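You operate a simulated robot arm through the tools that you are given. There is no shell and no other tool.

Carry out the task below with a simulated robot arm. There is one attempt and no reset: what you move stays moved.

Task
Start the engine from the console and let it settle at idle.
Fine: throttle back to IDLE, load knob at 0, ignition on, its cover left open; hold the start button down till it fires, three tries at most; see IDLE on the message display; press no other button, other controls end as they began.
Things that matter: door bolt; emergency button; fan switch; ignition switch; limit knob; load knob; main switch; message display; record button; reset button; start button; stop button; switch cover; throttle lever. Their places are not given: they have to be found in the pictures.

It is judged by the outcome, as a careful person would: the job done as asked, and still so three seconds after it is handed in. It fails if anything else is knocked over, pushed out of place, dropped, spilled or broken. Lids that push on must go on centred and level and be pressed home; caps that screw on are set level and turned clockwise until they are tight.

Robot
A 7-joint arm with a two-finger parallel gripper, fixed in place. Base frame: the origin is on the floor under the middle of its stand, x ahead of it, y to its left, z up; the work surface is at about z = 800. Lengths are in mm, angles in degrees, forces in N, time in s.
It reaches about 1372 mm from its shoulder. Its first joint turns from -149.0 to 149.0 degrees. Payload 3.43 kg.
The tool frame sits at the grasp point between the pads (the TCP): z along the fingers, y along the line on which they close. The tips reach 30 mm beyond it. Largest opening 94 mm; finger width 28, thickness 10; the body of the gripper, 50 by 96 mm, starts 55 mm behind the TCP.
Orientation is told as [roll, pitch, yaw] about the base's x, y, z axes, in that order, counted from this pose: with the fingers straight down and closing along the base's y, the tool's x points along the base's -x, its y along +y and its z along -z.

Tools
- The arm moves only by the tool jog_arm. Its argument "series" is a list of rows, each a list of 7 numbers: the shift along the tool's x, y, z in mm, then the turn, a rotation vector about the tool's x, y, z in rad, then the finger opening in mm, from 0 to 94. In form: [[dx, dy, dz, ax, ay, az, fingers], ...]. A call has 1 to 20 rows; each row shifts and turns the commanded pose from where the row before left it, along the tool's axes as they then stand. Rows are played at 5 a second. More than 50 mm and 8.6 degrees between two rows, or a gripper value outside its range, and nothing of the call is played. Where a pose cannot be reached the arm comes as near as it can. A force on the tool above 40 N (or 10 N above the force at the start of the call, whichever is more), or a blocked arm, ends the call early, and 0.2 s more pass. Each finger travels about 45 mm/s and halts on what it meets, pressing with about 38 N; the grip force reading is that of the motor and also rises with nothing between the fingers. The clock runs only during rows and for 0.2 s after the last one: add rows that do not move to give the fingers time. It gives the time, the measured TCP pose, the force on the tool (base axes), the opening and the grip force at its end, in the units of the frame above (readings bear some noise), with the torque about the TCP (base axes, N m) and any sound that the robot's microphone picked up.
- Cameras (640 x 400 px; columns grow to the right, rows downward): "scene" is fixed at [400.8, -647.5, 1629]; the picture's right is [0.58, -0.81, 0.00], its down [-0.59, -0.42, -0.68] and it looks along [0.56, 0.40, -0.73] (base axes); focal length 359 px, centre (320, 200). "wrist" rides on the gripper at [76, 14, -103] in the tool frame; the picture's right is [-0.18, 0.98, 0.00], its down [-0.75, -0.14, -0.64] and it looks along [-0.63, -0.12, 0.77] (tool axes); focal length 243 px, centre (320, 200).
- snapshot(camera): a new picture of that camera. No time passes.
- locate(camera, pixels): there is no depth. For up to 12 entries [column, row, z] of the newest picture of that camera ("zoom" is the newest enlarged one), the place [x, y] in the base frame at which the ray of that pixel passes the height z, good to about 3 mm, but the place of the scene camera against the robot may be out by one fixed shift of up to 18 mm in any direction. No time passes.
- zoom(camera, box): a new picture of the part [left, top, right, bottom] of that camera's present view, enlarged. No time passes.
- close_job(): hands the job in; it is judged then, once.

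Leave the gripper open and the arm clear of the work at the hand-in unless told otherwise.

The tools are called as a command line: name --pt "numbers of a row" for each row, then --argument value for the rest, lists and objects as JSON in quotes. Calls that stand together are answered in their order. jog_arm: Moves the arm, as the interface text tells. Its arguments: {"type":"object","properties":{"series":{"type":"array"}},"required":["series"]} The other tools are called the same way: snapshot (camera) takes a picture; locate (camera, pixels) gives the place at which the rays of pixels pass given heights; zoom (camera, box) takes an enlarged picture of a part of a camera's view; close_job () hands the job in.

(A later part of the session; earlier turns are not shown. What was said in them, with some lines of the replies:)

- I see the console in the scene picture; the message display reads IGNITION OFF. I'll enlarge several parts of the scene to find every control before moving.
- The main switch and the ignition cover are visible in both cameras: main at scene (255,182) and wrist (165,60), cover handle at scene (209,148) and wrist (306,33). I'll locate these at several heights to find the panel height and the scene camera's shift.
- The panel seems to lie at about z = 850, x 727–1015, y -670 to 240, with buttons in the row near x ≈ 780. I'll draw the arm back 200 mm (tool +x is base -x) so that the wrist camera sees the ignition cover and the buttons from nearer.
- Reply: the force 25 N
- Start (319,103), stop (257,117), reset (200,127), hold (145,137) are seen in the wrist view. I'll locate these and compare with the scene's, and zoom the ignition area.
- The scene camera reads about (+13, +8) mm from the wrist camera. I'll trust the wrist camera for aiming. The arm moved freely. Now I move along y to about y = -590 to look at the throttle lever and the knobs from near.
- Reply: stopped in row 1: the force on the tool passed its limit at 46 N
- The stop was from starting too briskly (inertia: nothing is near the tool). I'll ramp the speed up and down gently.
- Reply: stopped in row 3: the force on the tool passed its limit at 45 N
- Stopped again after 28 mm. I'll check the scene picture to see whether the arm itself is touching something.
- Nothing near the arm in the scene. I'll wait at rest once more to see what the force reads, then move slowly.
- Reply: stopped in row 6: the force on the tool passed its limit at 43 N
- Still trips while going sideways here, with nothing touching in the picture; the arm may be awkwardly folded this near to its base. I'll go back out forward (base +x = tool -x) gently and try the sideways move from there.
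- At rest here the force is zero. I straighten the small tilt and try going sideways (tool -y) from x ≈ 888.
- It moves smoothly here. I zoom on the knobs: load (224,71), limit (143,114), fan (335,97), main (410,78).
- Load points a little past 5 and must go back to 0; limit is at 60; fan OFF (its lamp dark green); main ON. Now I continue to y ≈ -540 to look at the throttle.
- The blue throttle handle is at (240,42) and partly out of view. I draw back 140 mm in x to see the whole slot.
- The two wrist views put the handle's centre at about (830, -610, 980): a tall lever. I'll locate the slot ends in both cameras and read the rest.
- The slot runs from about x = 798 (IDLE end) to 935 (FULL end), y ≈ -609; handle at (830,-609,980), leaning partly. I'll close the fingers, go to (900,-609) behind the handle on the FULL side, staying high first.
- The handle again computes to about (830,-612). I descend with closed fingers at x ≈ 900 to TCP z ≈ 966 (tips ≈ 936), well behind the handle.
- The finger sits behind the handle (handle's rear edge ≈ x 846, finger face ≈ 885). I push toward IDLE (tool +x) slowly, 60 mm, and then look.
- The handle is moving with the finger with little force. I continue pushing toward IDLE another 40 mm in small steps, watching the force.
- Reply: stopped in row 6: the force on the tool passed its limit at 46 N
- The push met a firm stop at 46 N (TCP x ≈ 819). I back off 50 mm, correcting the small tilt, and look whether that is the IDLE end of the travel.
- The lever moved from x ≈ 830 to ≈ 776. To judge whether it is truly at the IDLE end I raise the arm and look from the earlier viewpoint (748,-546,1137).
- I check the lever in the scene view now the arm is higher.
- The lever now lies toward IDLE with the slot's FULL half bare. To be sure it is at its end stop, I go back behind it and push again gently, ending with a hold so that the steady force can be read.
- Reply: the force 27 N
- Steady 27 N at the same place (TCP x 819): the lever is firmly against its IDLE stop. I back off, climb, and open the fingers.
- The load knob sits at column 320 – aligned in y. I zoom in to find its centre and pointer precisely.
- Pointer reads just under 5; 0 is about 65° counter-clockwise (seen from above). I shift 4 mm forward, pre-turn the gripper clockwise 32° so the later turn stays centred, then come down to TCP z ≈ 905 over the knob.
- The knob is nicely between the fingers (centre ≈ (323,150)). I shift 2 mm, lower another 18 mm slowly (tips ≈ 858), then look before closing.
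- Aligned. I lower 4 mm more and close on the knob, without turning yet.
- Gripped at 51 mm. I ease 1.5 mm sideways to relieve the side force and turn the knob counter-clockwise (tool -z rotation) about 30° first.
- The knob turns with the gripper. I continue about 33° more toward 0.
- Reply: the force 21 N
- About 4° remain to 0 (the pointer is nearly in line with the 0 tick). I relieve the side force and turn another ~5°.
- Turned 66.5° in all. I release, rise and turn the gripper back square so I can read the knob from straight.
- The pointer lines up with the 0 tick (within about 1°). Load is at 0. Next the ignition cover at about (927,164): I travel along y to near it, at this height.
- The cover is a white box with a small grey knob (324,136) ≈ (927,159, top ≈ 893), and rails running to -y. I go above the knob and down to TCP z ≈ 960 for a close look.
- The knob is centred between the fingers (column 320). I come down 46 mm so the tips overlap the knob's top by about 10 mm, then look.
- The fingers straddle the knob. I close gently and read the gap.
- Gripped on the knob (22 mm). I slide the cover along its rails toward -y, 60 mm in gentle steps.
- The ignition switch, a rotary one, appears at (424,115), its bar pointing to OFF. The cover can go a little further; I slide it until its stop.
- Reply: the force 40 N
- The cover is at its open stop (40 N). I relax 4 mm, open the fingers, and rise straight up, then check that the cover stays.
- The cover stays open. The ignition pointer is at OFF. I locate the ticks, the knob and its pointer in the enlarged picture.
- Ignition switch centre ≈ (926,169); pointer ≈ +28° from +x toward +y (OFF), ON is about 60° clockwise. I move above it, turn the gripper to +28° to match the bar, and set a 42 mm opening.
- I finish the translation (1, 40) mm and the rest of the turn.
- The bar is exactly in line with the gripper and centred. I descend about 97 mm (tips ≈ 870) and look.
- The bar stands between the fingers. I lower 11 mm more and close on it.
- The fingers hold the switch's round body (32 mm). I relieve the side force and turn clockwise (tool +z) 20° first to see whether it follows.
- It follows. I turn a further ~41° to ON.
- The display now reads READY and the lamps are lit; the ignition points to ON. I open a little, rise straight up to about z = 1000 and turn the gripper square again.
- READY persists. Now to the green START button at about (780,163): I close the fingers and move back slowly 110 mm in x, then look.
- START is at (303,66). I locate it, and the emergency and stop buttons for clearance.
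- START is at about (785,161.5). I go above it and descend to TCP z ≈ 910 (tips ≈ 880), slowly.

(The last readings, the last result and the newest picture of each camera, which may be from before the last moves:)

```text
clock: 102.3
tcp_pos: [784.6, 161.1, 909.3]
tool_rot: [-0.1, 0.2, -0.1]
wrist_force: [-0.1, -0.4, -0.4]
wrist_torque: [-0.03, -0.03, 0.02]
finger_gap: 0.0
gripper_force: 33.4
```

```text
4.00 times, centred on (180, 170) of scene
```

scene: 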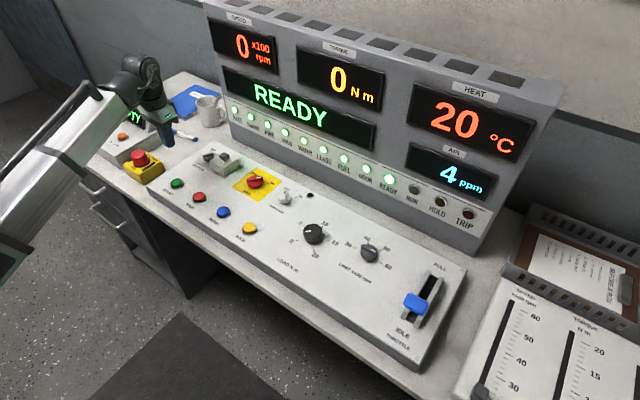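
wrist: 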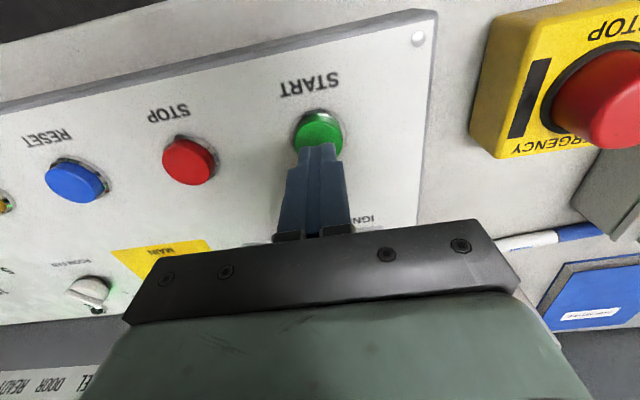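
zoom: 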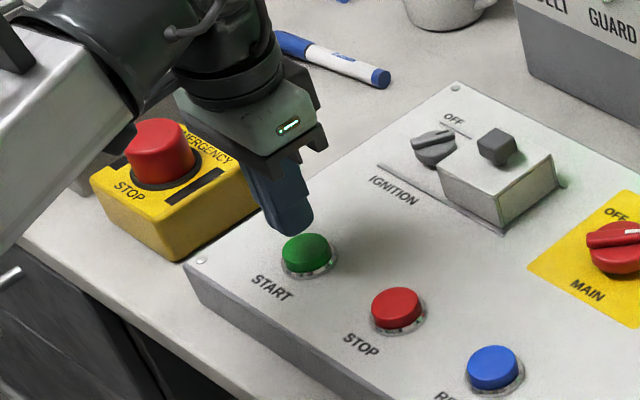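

The finger is over the START button (column 320). I lower in small stages until I feel it: first 16 mm.

jog_arm --pt "0 0 2 0 0 0 0" --pt "0 0 4 0 0 0 0" --pt "0 0 4 0 0 0 0" --pt "0 0 4 0 0 0 0" --pt "0 0 2 0 0 0 0" --pt "0 0 0 0 0 0 0"

zoom --camera "scene" --box '[130, 120, 230, 220]'

snapshot --camera "wrist"

```text
clock: 103.7
tcp_pos: [785.1, 162.4, 893.9]
tool_rot: [-0.1, 0.4, -0.1]
wrist_force: [-0.3, -0.2, 0.5]
wrist_torque: [0.0, -0.01, -0.03]
finger_gap: 0.1
gripper_force: 33.4
```

```text
4.00 times, centred on (180, 170) of scene
```

zoom: 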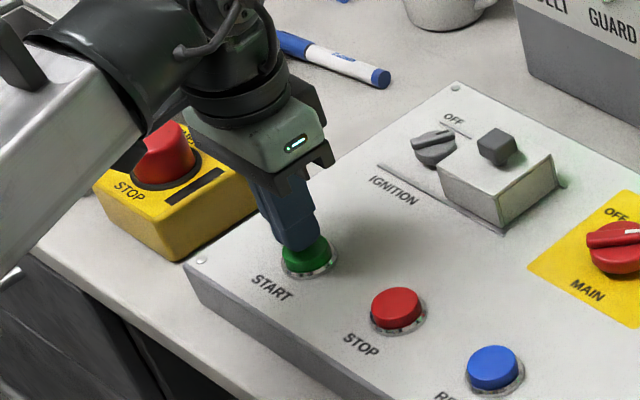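

```text
taken
```

wrist: 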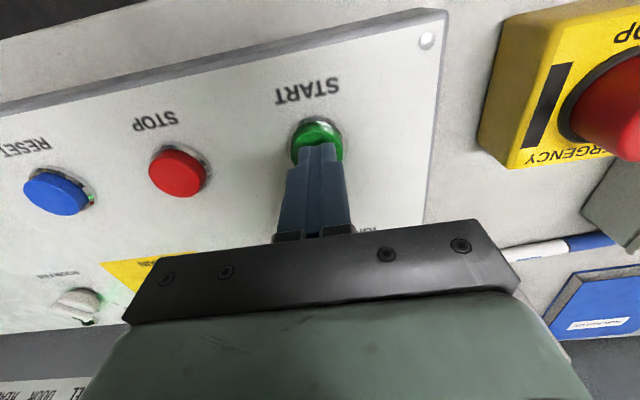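

Nearly touching. I press down slowly 9 mm more and hold, then read force and display.

jog_arm --pt "0 0 1.5 0 0 0 0" --pt "0 0 1.5 0 0 0 0" --pt "0 0 1.5 0 0 0 0" --pt "0 0 1.5 0 0 0 0" --pt "0 0 1.5 0 0 0 0" --pt "0 0 1.5 0 0 0 0" --pt "0 0 0 0 0 0 0"

snapshot --camera "scene"

```text
clock: 105.3
tcp_pos: [785.3, 161.5, 884.7]
tool_rot: [-0.2, 0.2, -0.1]
wrist_force: [0.3, -2.9, 6.7]
wrist_torque: [-0.07, 0.04, 0.03]
finger_gap: 0.1
gripper_force: 33.0
heard: click
```

```text
taken
```

scene: 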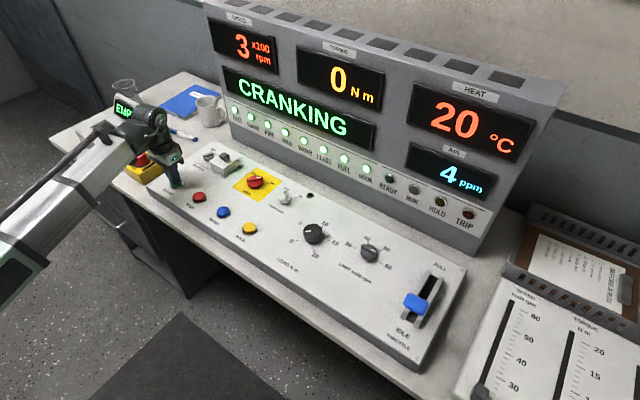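

A click, and the display reads CRANKING at 3 (x100 rpm) with 6.7 N on the button. I press 0.5 mm more for certainty and keep holding, 1 s at a time.

jog_arm --pt "0 0 0.5 0 0 0 0" --pt "0 0 0 0 0 0 0" --pt "0 0 0 0 0 0 0" --pt "0 0 0 0 0 0 0"

snapshot --camera "scene"

```text
clock: 106.3
tcp_pos: [784.8, 160.8, 883.9]
tool_rot: [-0.1, 0.1, -0.1]
wrist_force: [2.5, -2.0, 12.8]
wrist_torque: [-0.02, -0.13, -0.03]
finger_gap: 0.0
gripper_force: 32.8
```

```text
taken
```

scene: 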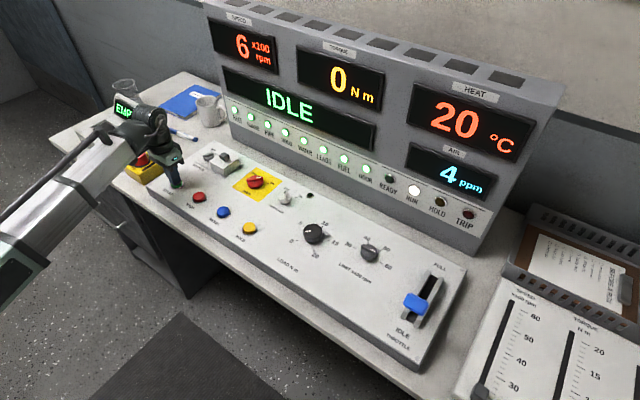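

The engine has fired: the display shows IDLE, speed 6 (x100 rpm), and the RUN lamp is lit. I release the button, rising straight up.

jog_arm --pt "0 0 -3 0 0 0 0" --pt "0 0 -6 0 0 0 0" --pt "0 0 -9 0 0 0 0" --pt "0 0 -12 0 0 0 0" --pt "0 0 -14 0 0 0 0" --pt "0 0 -16 0 0 0 0" --pt "0 0 -16 0 0 0 0" --pt "0 0 -16 0 0 0 0" --pt "0 0 -14 0 0 0 0" --pt "0 0 -10 0 0 0 0" --pt "0 0 -6 0 0 0 0" --pt "0 0 -3 0 0 0 0" --pt "0 0 0 0 0 0 0" --pt "0 0 0 0 0 0 0"

snapshot --camera "scene"

snapshot --camera "wrist"

```text
clock: 109.3
tcp_pos: [785.2, 160.6, 1009.8]
tool_rot: [-0.2, 0.1, -0.1]
wrist_force: [-1.0, -0.5, 0.6]
wrist_torque: [0.02, -0.02, -0.01]
finger_gap: 0.0
gripper_force: 32.9
```

```text
taken
```

scene: 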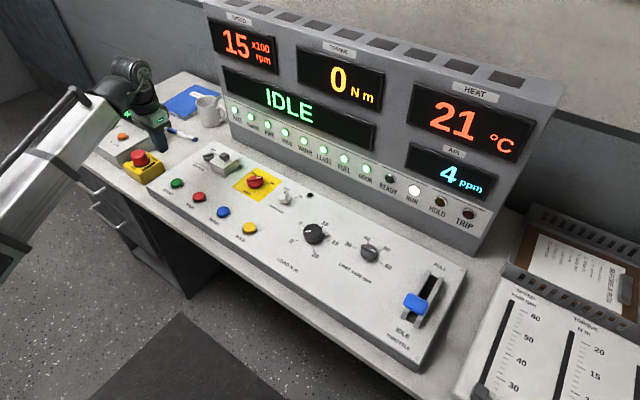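

```text
taken
```

wrist: 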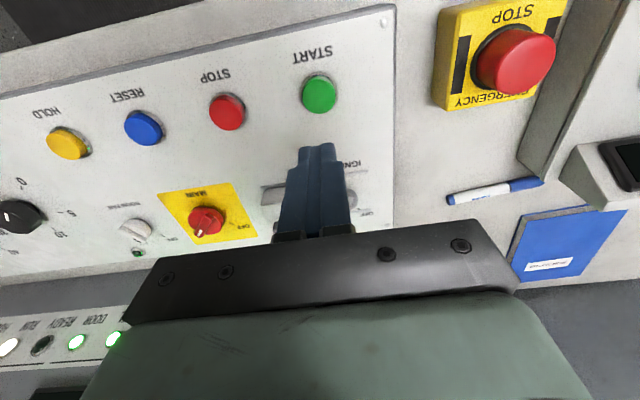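

The engine idles at 15 (x100 rpm). I open the fingers, raise the arm and bring it clear, giving it time to settle.

jog_arm --pt "0 0 -4 0 0 0 20" --pt "-4 0 -8 0 0 0 50" --pt "-8 0 -12 0 0 0 80" --pt "-12 0 -16 0 0 0 94" --pt "-16 0 -16 0 0 0 94" --pt "-16 0 -16 0 0 0 94" --pt "-16 0 -16 0 0 0 94" --pt "-12 0 -14 0 0 0 94" --pt "-8 0 -10 0 0 0 94" --pt "-4 0 -6 0 0 0 94" --pt "0 0 -2 0 0 0 94" --pt "0 0 0 0 0 0 94" --pt "0 0 0 0 0 0 94" --pt "0 0 0 0 0 0 94" --pt "0 0 0 0 0 0 94" --pt "0 0 0 0 0 0 94" --pt "0 0 0 0 0 0 94" --pt "0 0 0 0 0 0 94" --pt "0 0 0 0 0 0 94" --pt "0 0 0 0 0 0 94"

snapshot --camera "scene"

zoom --camera "scene" --box '[200, 10, 560, 240]'

zoom --camera "scene" --box '[150, 130, 310, 250]'

zoom --camera "scene" --box '[270, 180, 470, 360]'

zoom --camera "scene" --box '[70, 80, 230, 200]'

```text
clock: 113.5
tcp_pos: [881.6, 162.3, 1130.0]
tool_rot: [0.0, 0.2, -0.1]
wrist_force: [0.5, -0.3, 0.0]
wrist_torque: [-0.03, -0.01, 0.0]
finger_gap: 94.1
gripper_force: 0.0
```

```text
taken
```

scene: 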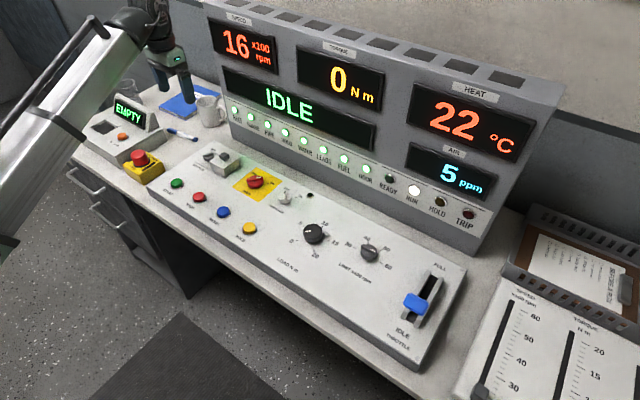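

```text
1.74 times, centred on (380, 125) of scene
```

zoom: 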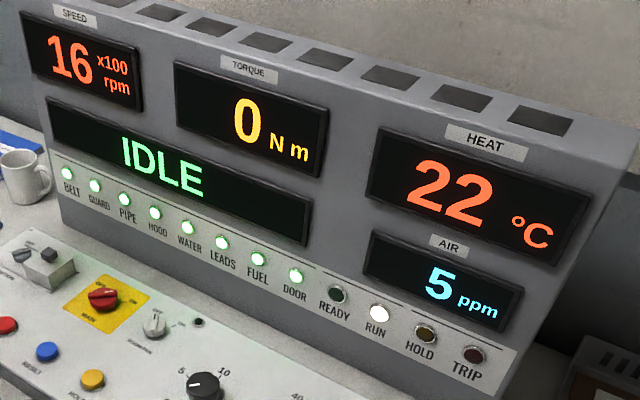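

```text
3.33 times, centred on (230, 190) of scene
```

zoom: 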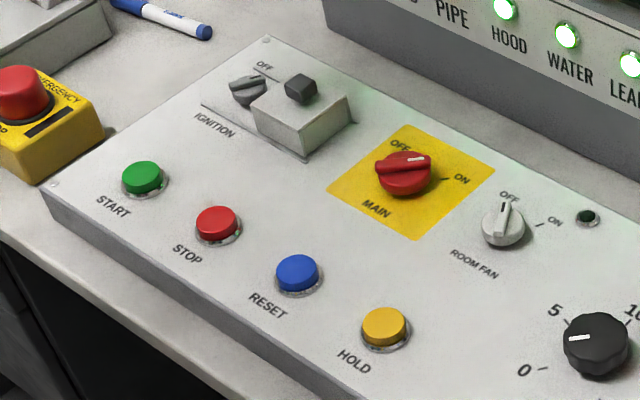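

```text
2.22 times, centred on (370, 270) of scene
```

zoom: 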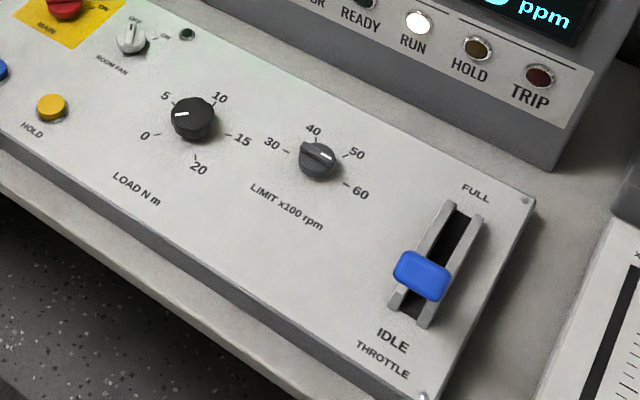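

```text
3.33 times, centred on (150, 140) of scene
```

zoom: 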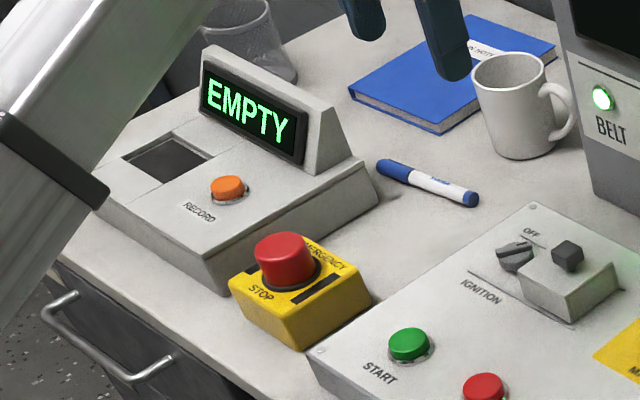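

IDLE is shown, RUN lit, load reads 0 N m, all other controls look as at the start. Speed went 15 → 16; I wait 4 s more to see it settled.

jog_arm --pt "0 0 0 0 0 0 94" --pt "0 0 0 0 0 0 94" --pt "0 0 0 0 0 0 94" --pt "0 0 0 0 0 0 94" --pt "0 0 0 0 0 0 94" --pt "0 0 0 0 0 0 94" --pt "0 0 0 0 0 0 94" --pt "0 0 0 0 0 0 94" --pt "0 0 0 0 0 0 94" --pt "0 0 0 0 0 0 94" --pt "0 0 0 0 0 0 94" --pt "0 0 0 0 0 0 94" --pt "0 0 0 0 0 0 94" --pt "0 0 0 0 0 0 94" --pt "0 0 0 0 0 0 94" --pt "0 0 0 0 0 0 94" --pt "0 0 0 0 0 0 94" --pt "0 0 0 0 0 0 94" --pt "0 0 0 0 0 0 94" --pt "0 0 0 0 0 0 94"

snapshot --camera "scene"

snapshot --camera "wrist"

```text
clock: 117.7
tcp_pos: [882.6, 162.3, 1128.2]
tool_rot: [-0.1, 0.2, -0.1]
wrist_force: [-0.6, -0.4, -0.7]
wrist_torque: [0.0, 0.01, -0.02]
finger_gap: 94.0
gripper_force: 0.0
```

```text
taken
```

scene: 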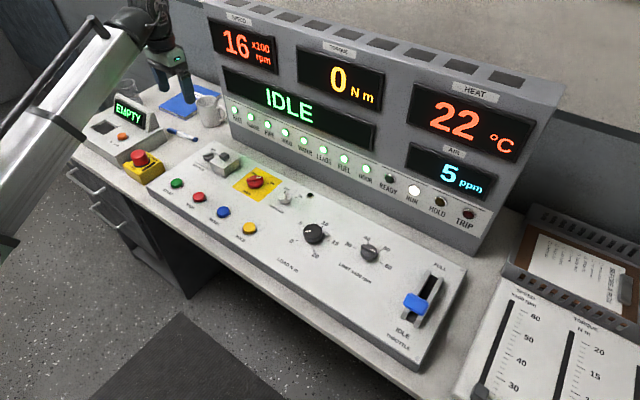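

```text
taken
```

wrist: 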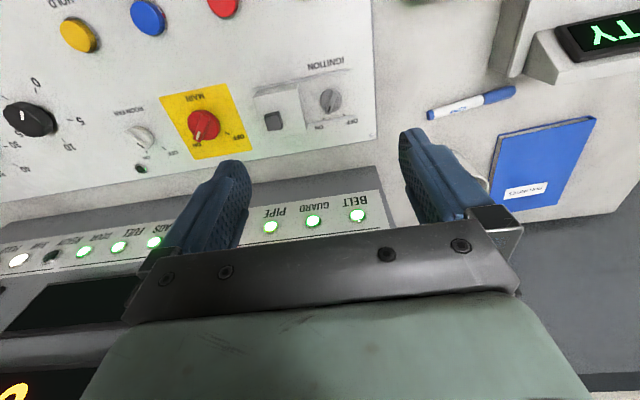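

Speed holds at 16 and IDLE is steady. One last look at the load pointer and the ignition switch in the wrist view.

zoom --camera "wrist" --box '[0, 60, 120, 180]'

zoom --camera "wrist" --box '[230, 50, 390, 150]'

```text
3.33 times, centred on (60, 120) of wrist
```

zoom: 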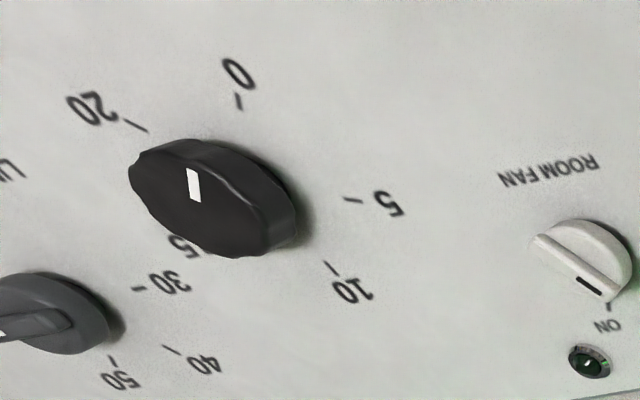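

```text
4.00 times, centred on (310, 100) of wrist
```

zoom: 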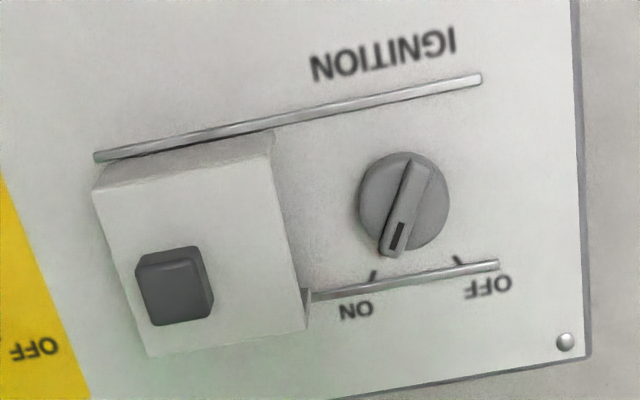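

Ignition is at ON with the cover open. The oblique view of the load pointer is hard to judge, so I go back above it (no contact) to measure it properly.

jog_arm --pt "0 -4 0 0 0 0 94" --pt "0 -10 0 0 0 0 94" --pt "0 -18 0 0 0 0 94" --pt "0 -26 0 0 0 0 94" --pt "0 -30 0 0 0 0 94" --pt "0 -34 0 0 0 0 94" --pt "0 -34 0 0 0 0 94" --pt "0 -34 0 0 0 0 94" --pt "0 -34 0 0 0 0 94" --pt "0 -34 0 0 0 0 94" --pt "0 -34 0 0 0 0 94" --pt "0 -34 0 0 0 0 94" --pt "0 -34 0 0 0 0 94" --pt "0 -30 0 0 0 0 94" --pt "0 -26 0 0 0 0 94" --pt "0 -20 0 0 0 0 94" --pt "0 -14 0 0 0 0 94" --pt "0 -8 0 0 0 0 94" --pt "0 -4 0 0 0 0 94" --pt "0 0 0 0 0 0 94"

jog_arm --pt "-2 0 4 0 0 0 94" --pt "-2 0 10 0 0 0 94" --pt "-2 0 14 0 0 0 94" --pt "0 0 16 0 0 0 94" --pt "0 0 16 0 0 0 94" --pt "0 0 10 0 0 0 94" --pt "0 0 6 0 0 0 94" --pt "0 0 0 0 0 0 94" --pt "0 0 0 0 0 0 94"

snapshot --camera "wrist"

zoom --camera "wrist" --box '[240, 20, 400, 120]'

```text
clock: 121.9
tcp_pos: [879.7, -300.4, 1130.3]
tool_rot: [-0.2, 0.1, -0.2]
wrist_force: [0.3, 0.2, 0.2]
wrist_torque: [0.03, 0.05, -0.01]
finger_gap: 93.9
gripper_force: 0.0
```

```text
clock: 123.9
tcp_pos: [887.9, -299.3, 1053.6]
tool_rot: [-0.1, 0.2, -0.1]
wrist_force: [-0.1, 0.4, -0.5]
wrist_torque: [-0.01, -0.01, 0.0]
finger_gap: 93.9
gripper_force: 0.1
```

```text
taken
```

wrist: 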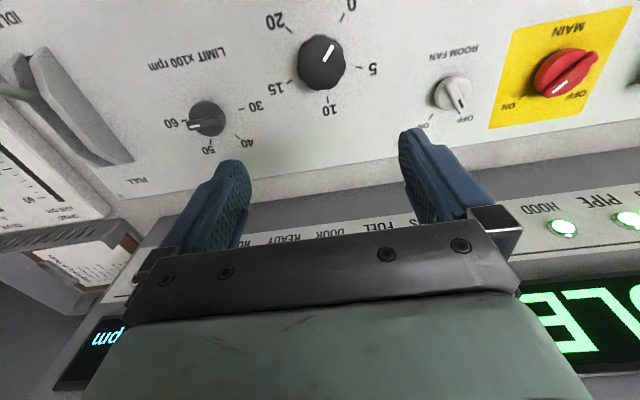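

```text
4.00 times, centred on (320, 70) of wrist
```

zoom: 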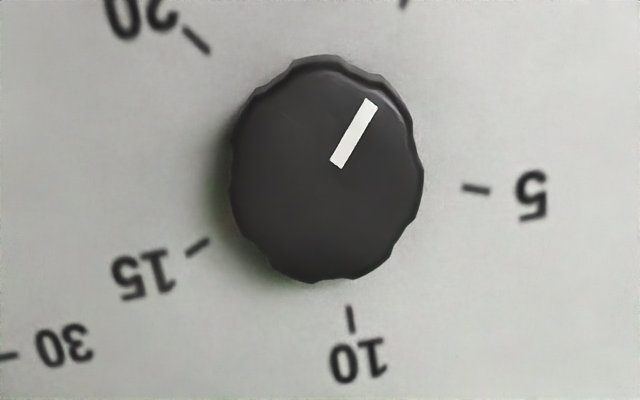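

I locate the ticks (panel height) and both ends of the pointer mark (knob-top height).

locate --camera "zoom" --pixels '[[476, 189, 842], [198, 248, 842], [350, 320, 842], [197, 40, 842], [404, 2, 842], [336, 164, 868], [371, 102, 868], [326, 168, 868]]'

```text
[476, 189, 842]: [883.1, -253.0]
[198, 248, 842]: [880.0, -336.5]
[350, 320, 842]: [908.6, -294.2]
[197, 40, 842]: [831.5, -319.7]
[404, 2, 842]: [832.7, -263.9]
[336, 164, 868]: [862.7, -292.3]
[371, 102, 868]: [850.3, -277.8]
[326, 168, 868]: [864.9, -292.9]
```

The pointer measures within about 1–2° of the 0 tick (≈0.1 N m), so load is at 0. I raise the arm clear and take a last look.

jog_arm --pt "0 0 -4 0 0 0 94" --pt "0 0 -10 0 0 0 94" --pt "0 0 -16 0 0 0 94" --pt "0 0 -18 0 0 0 94" --pt "0 0 -18 0 0 0 94" --pt "0 0 -12 0 0 0 94" --pt "0 0 -6 0 0 0 94" --pt "0 0 0 0 0 0 94" --pt "0 0 0 0 0 0 94"

snapshot --camera "scene"

```text
clock: 125.9
tcp_pos: [886.2, -298.5, 1139.2]
tool_rot: [0.0, 0.2, 0.0]
wrist_force: [0.8, 0.2, 0.2]
wrist_torque: [0.01, -0.03, -0.03]
finger_gap: 93.9
gripper_force: 0.1
```

```text
taken
```

scene: 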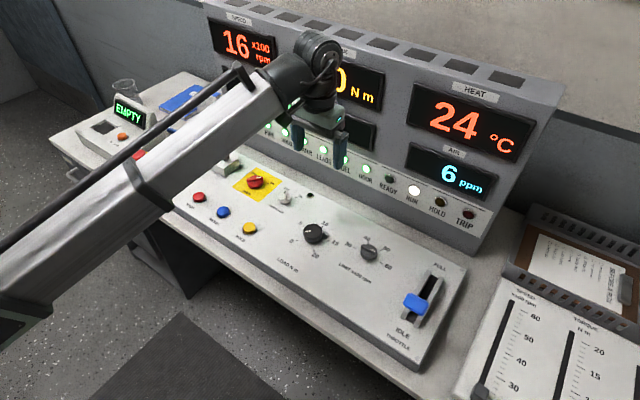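

The engine runs steadily at 16 (x100 rpm) with RUN lit and no HOLD or TRIP. The arm hides the message display in this view; it read IDLE in the last clear pictures. Throttle is at the IDLE stop, load at 0, ignition on with its cover open, and the start button released. The gripper is open and the arm is clear, so I hand in the job.

close_job

```text
The job is handed in.
```

The engine started on the first try and is idling steadily at 16 (x100 rpm), with the RUN lamp lit and no HOLD or TRIP. I've handed the job in.

- **Message display:** it read IDLE as soon as the engine fired and still did about 12 s later. In the very last picture the arm hides it, so that one doesn't confirm it.
- **Throttle:** pulled back to its IDLE end stop. A second push met steady resistance at the same spot.
- **Load knob:** turned from about 5 to 0. I measured the pointer 1–2° short of the 0 mark, about 0.1 N m, and the torque display reads 0. I never felt an end stop there.
- **Ignition:** switched on, with its cover slid fully open and staying open.
- **Start button:** held about two seconds until the engine fired, then released. I pressed no other button.

The main switch, fan, limit knob and emergency button look as they did at the start. I never found the door bolt in the pictures, but I didn't go near it and the DOOR lamp is lit. The air reading rose from 4 to 6 ppm while the engine ran; I left the room fan off because it was off at the start.
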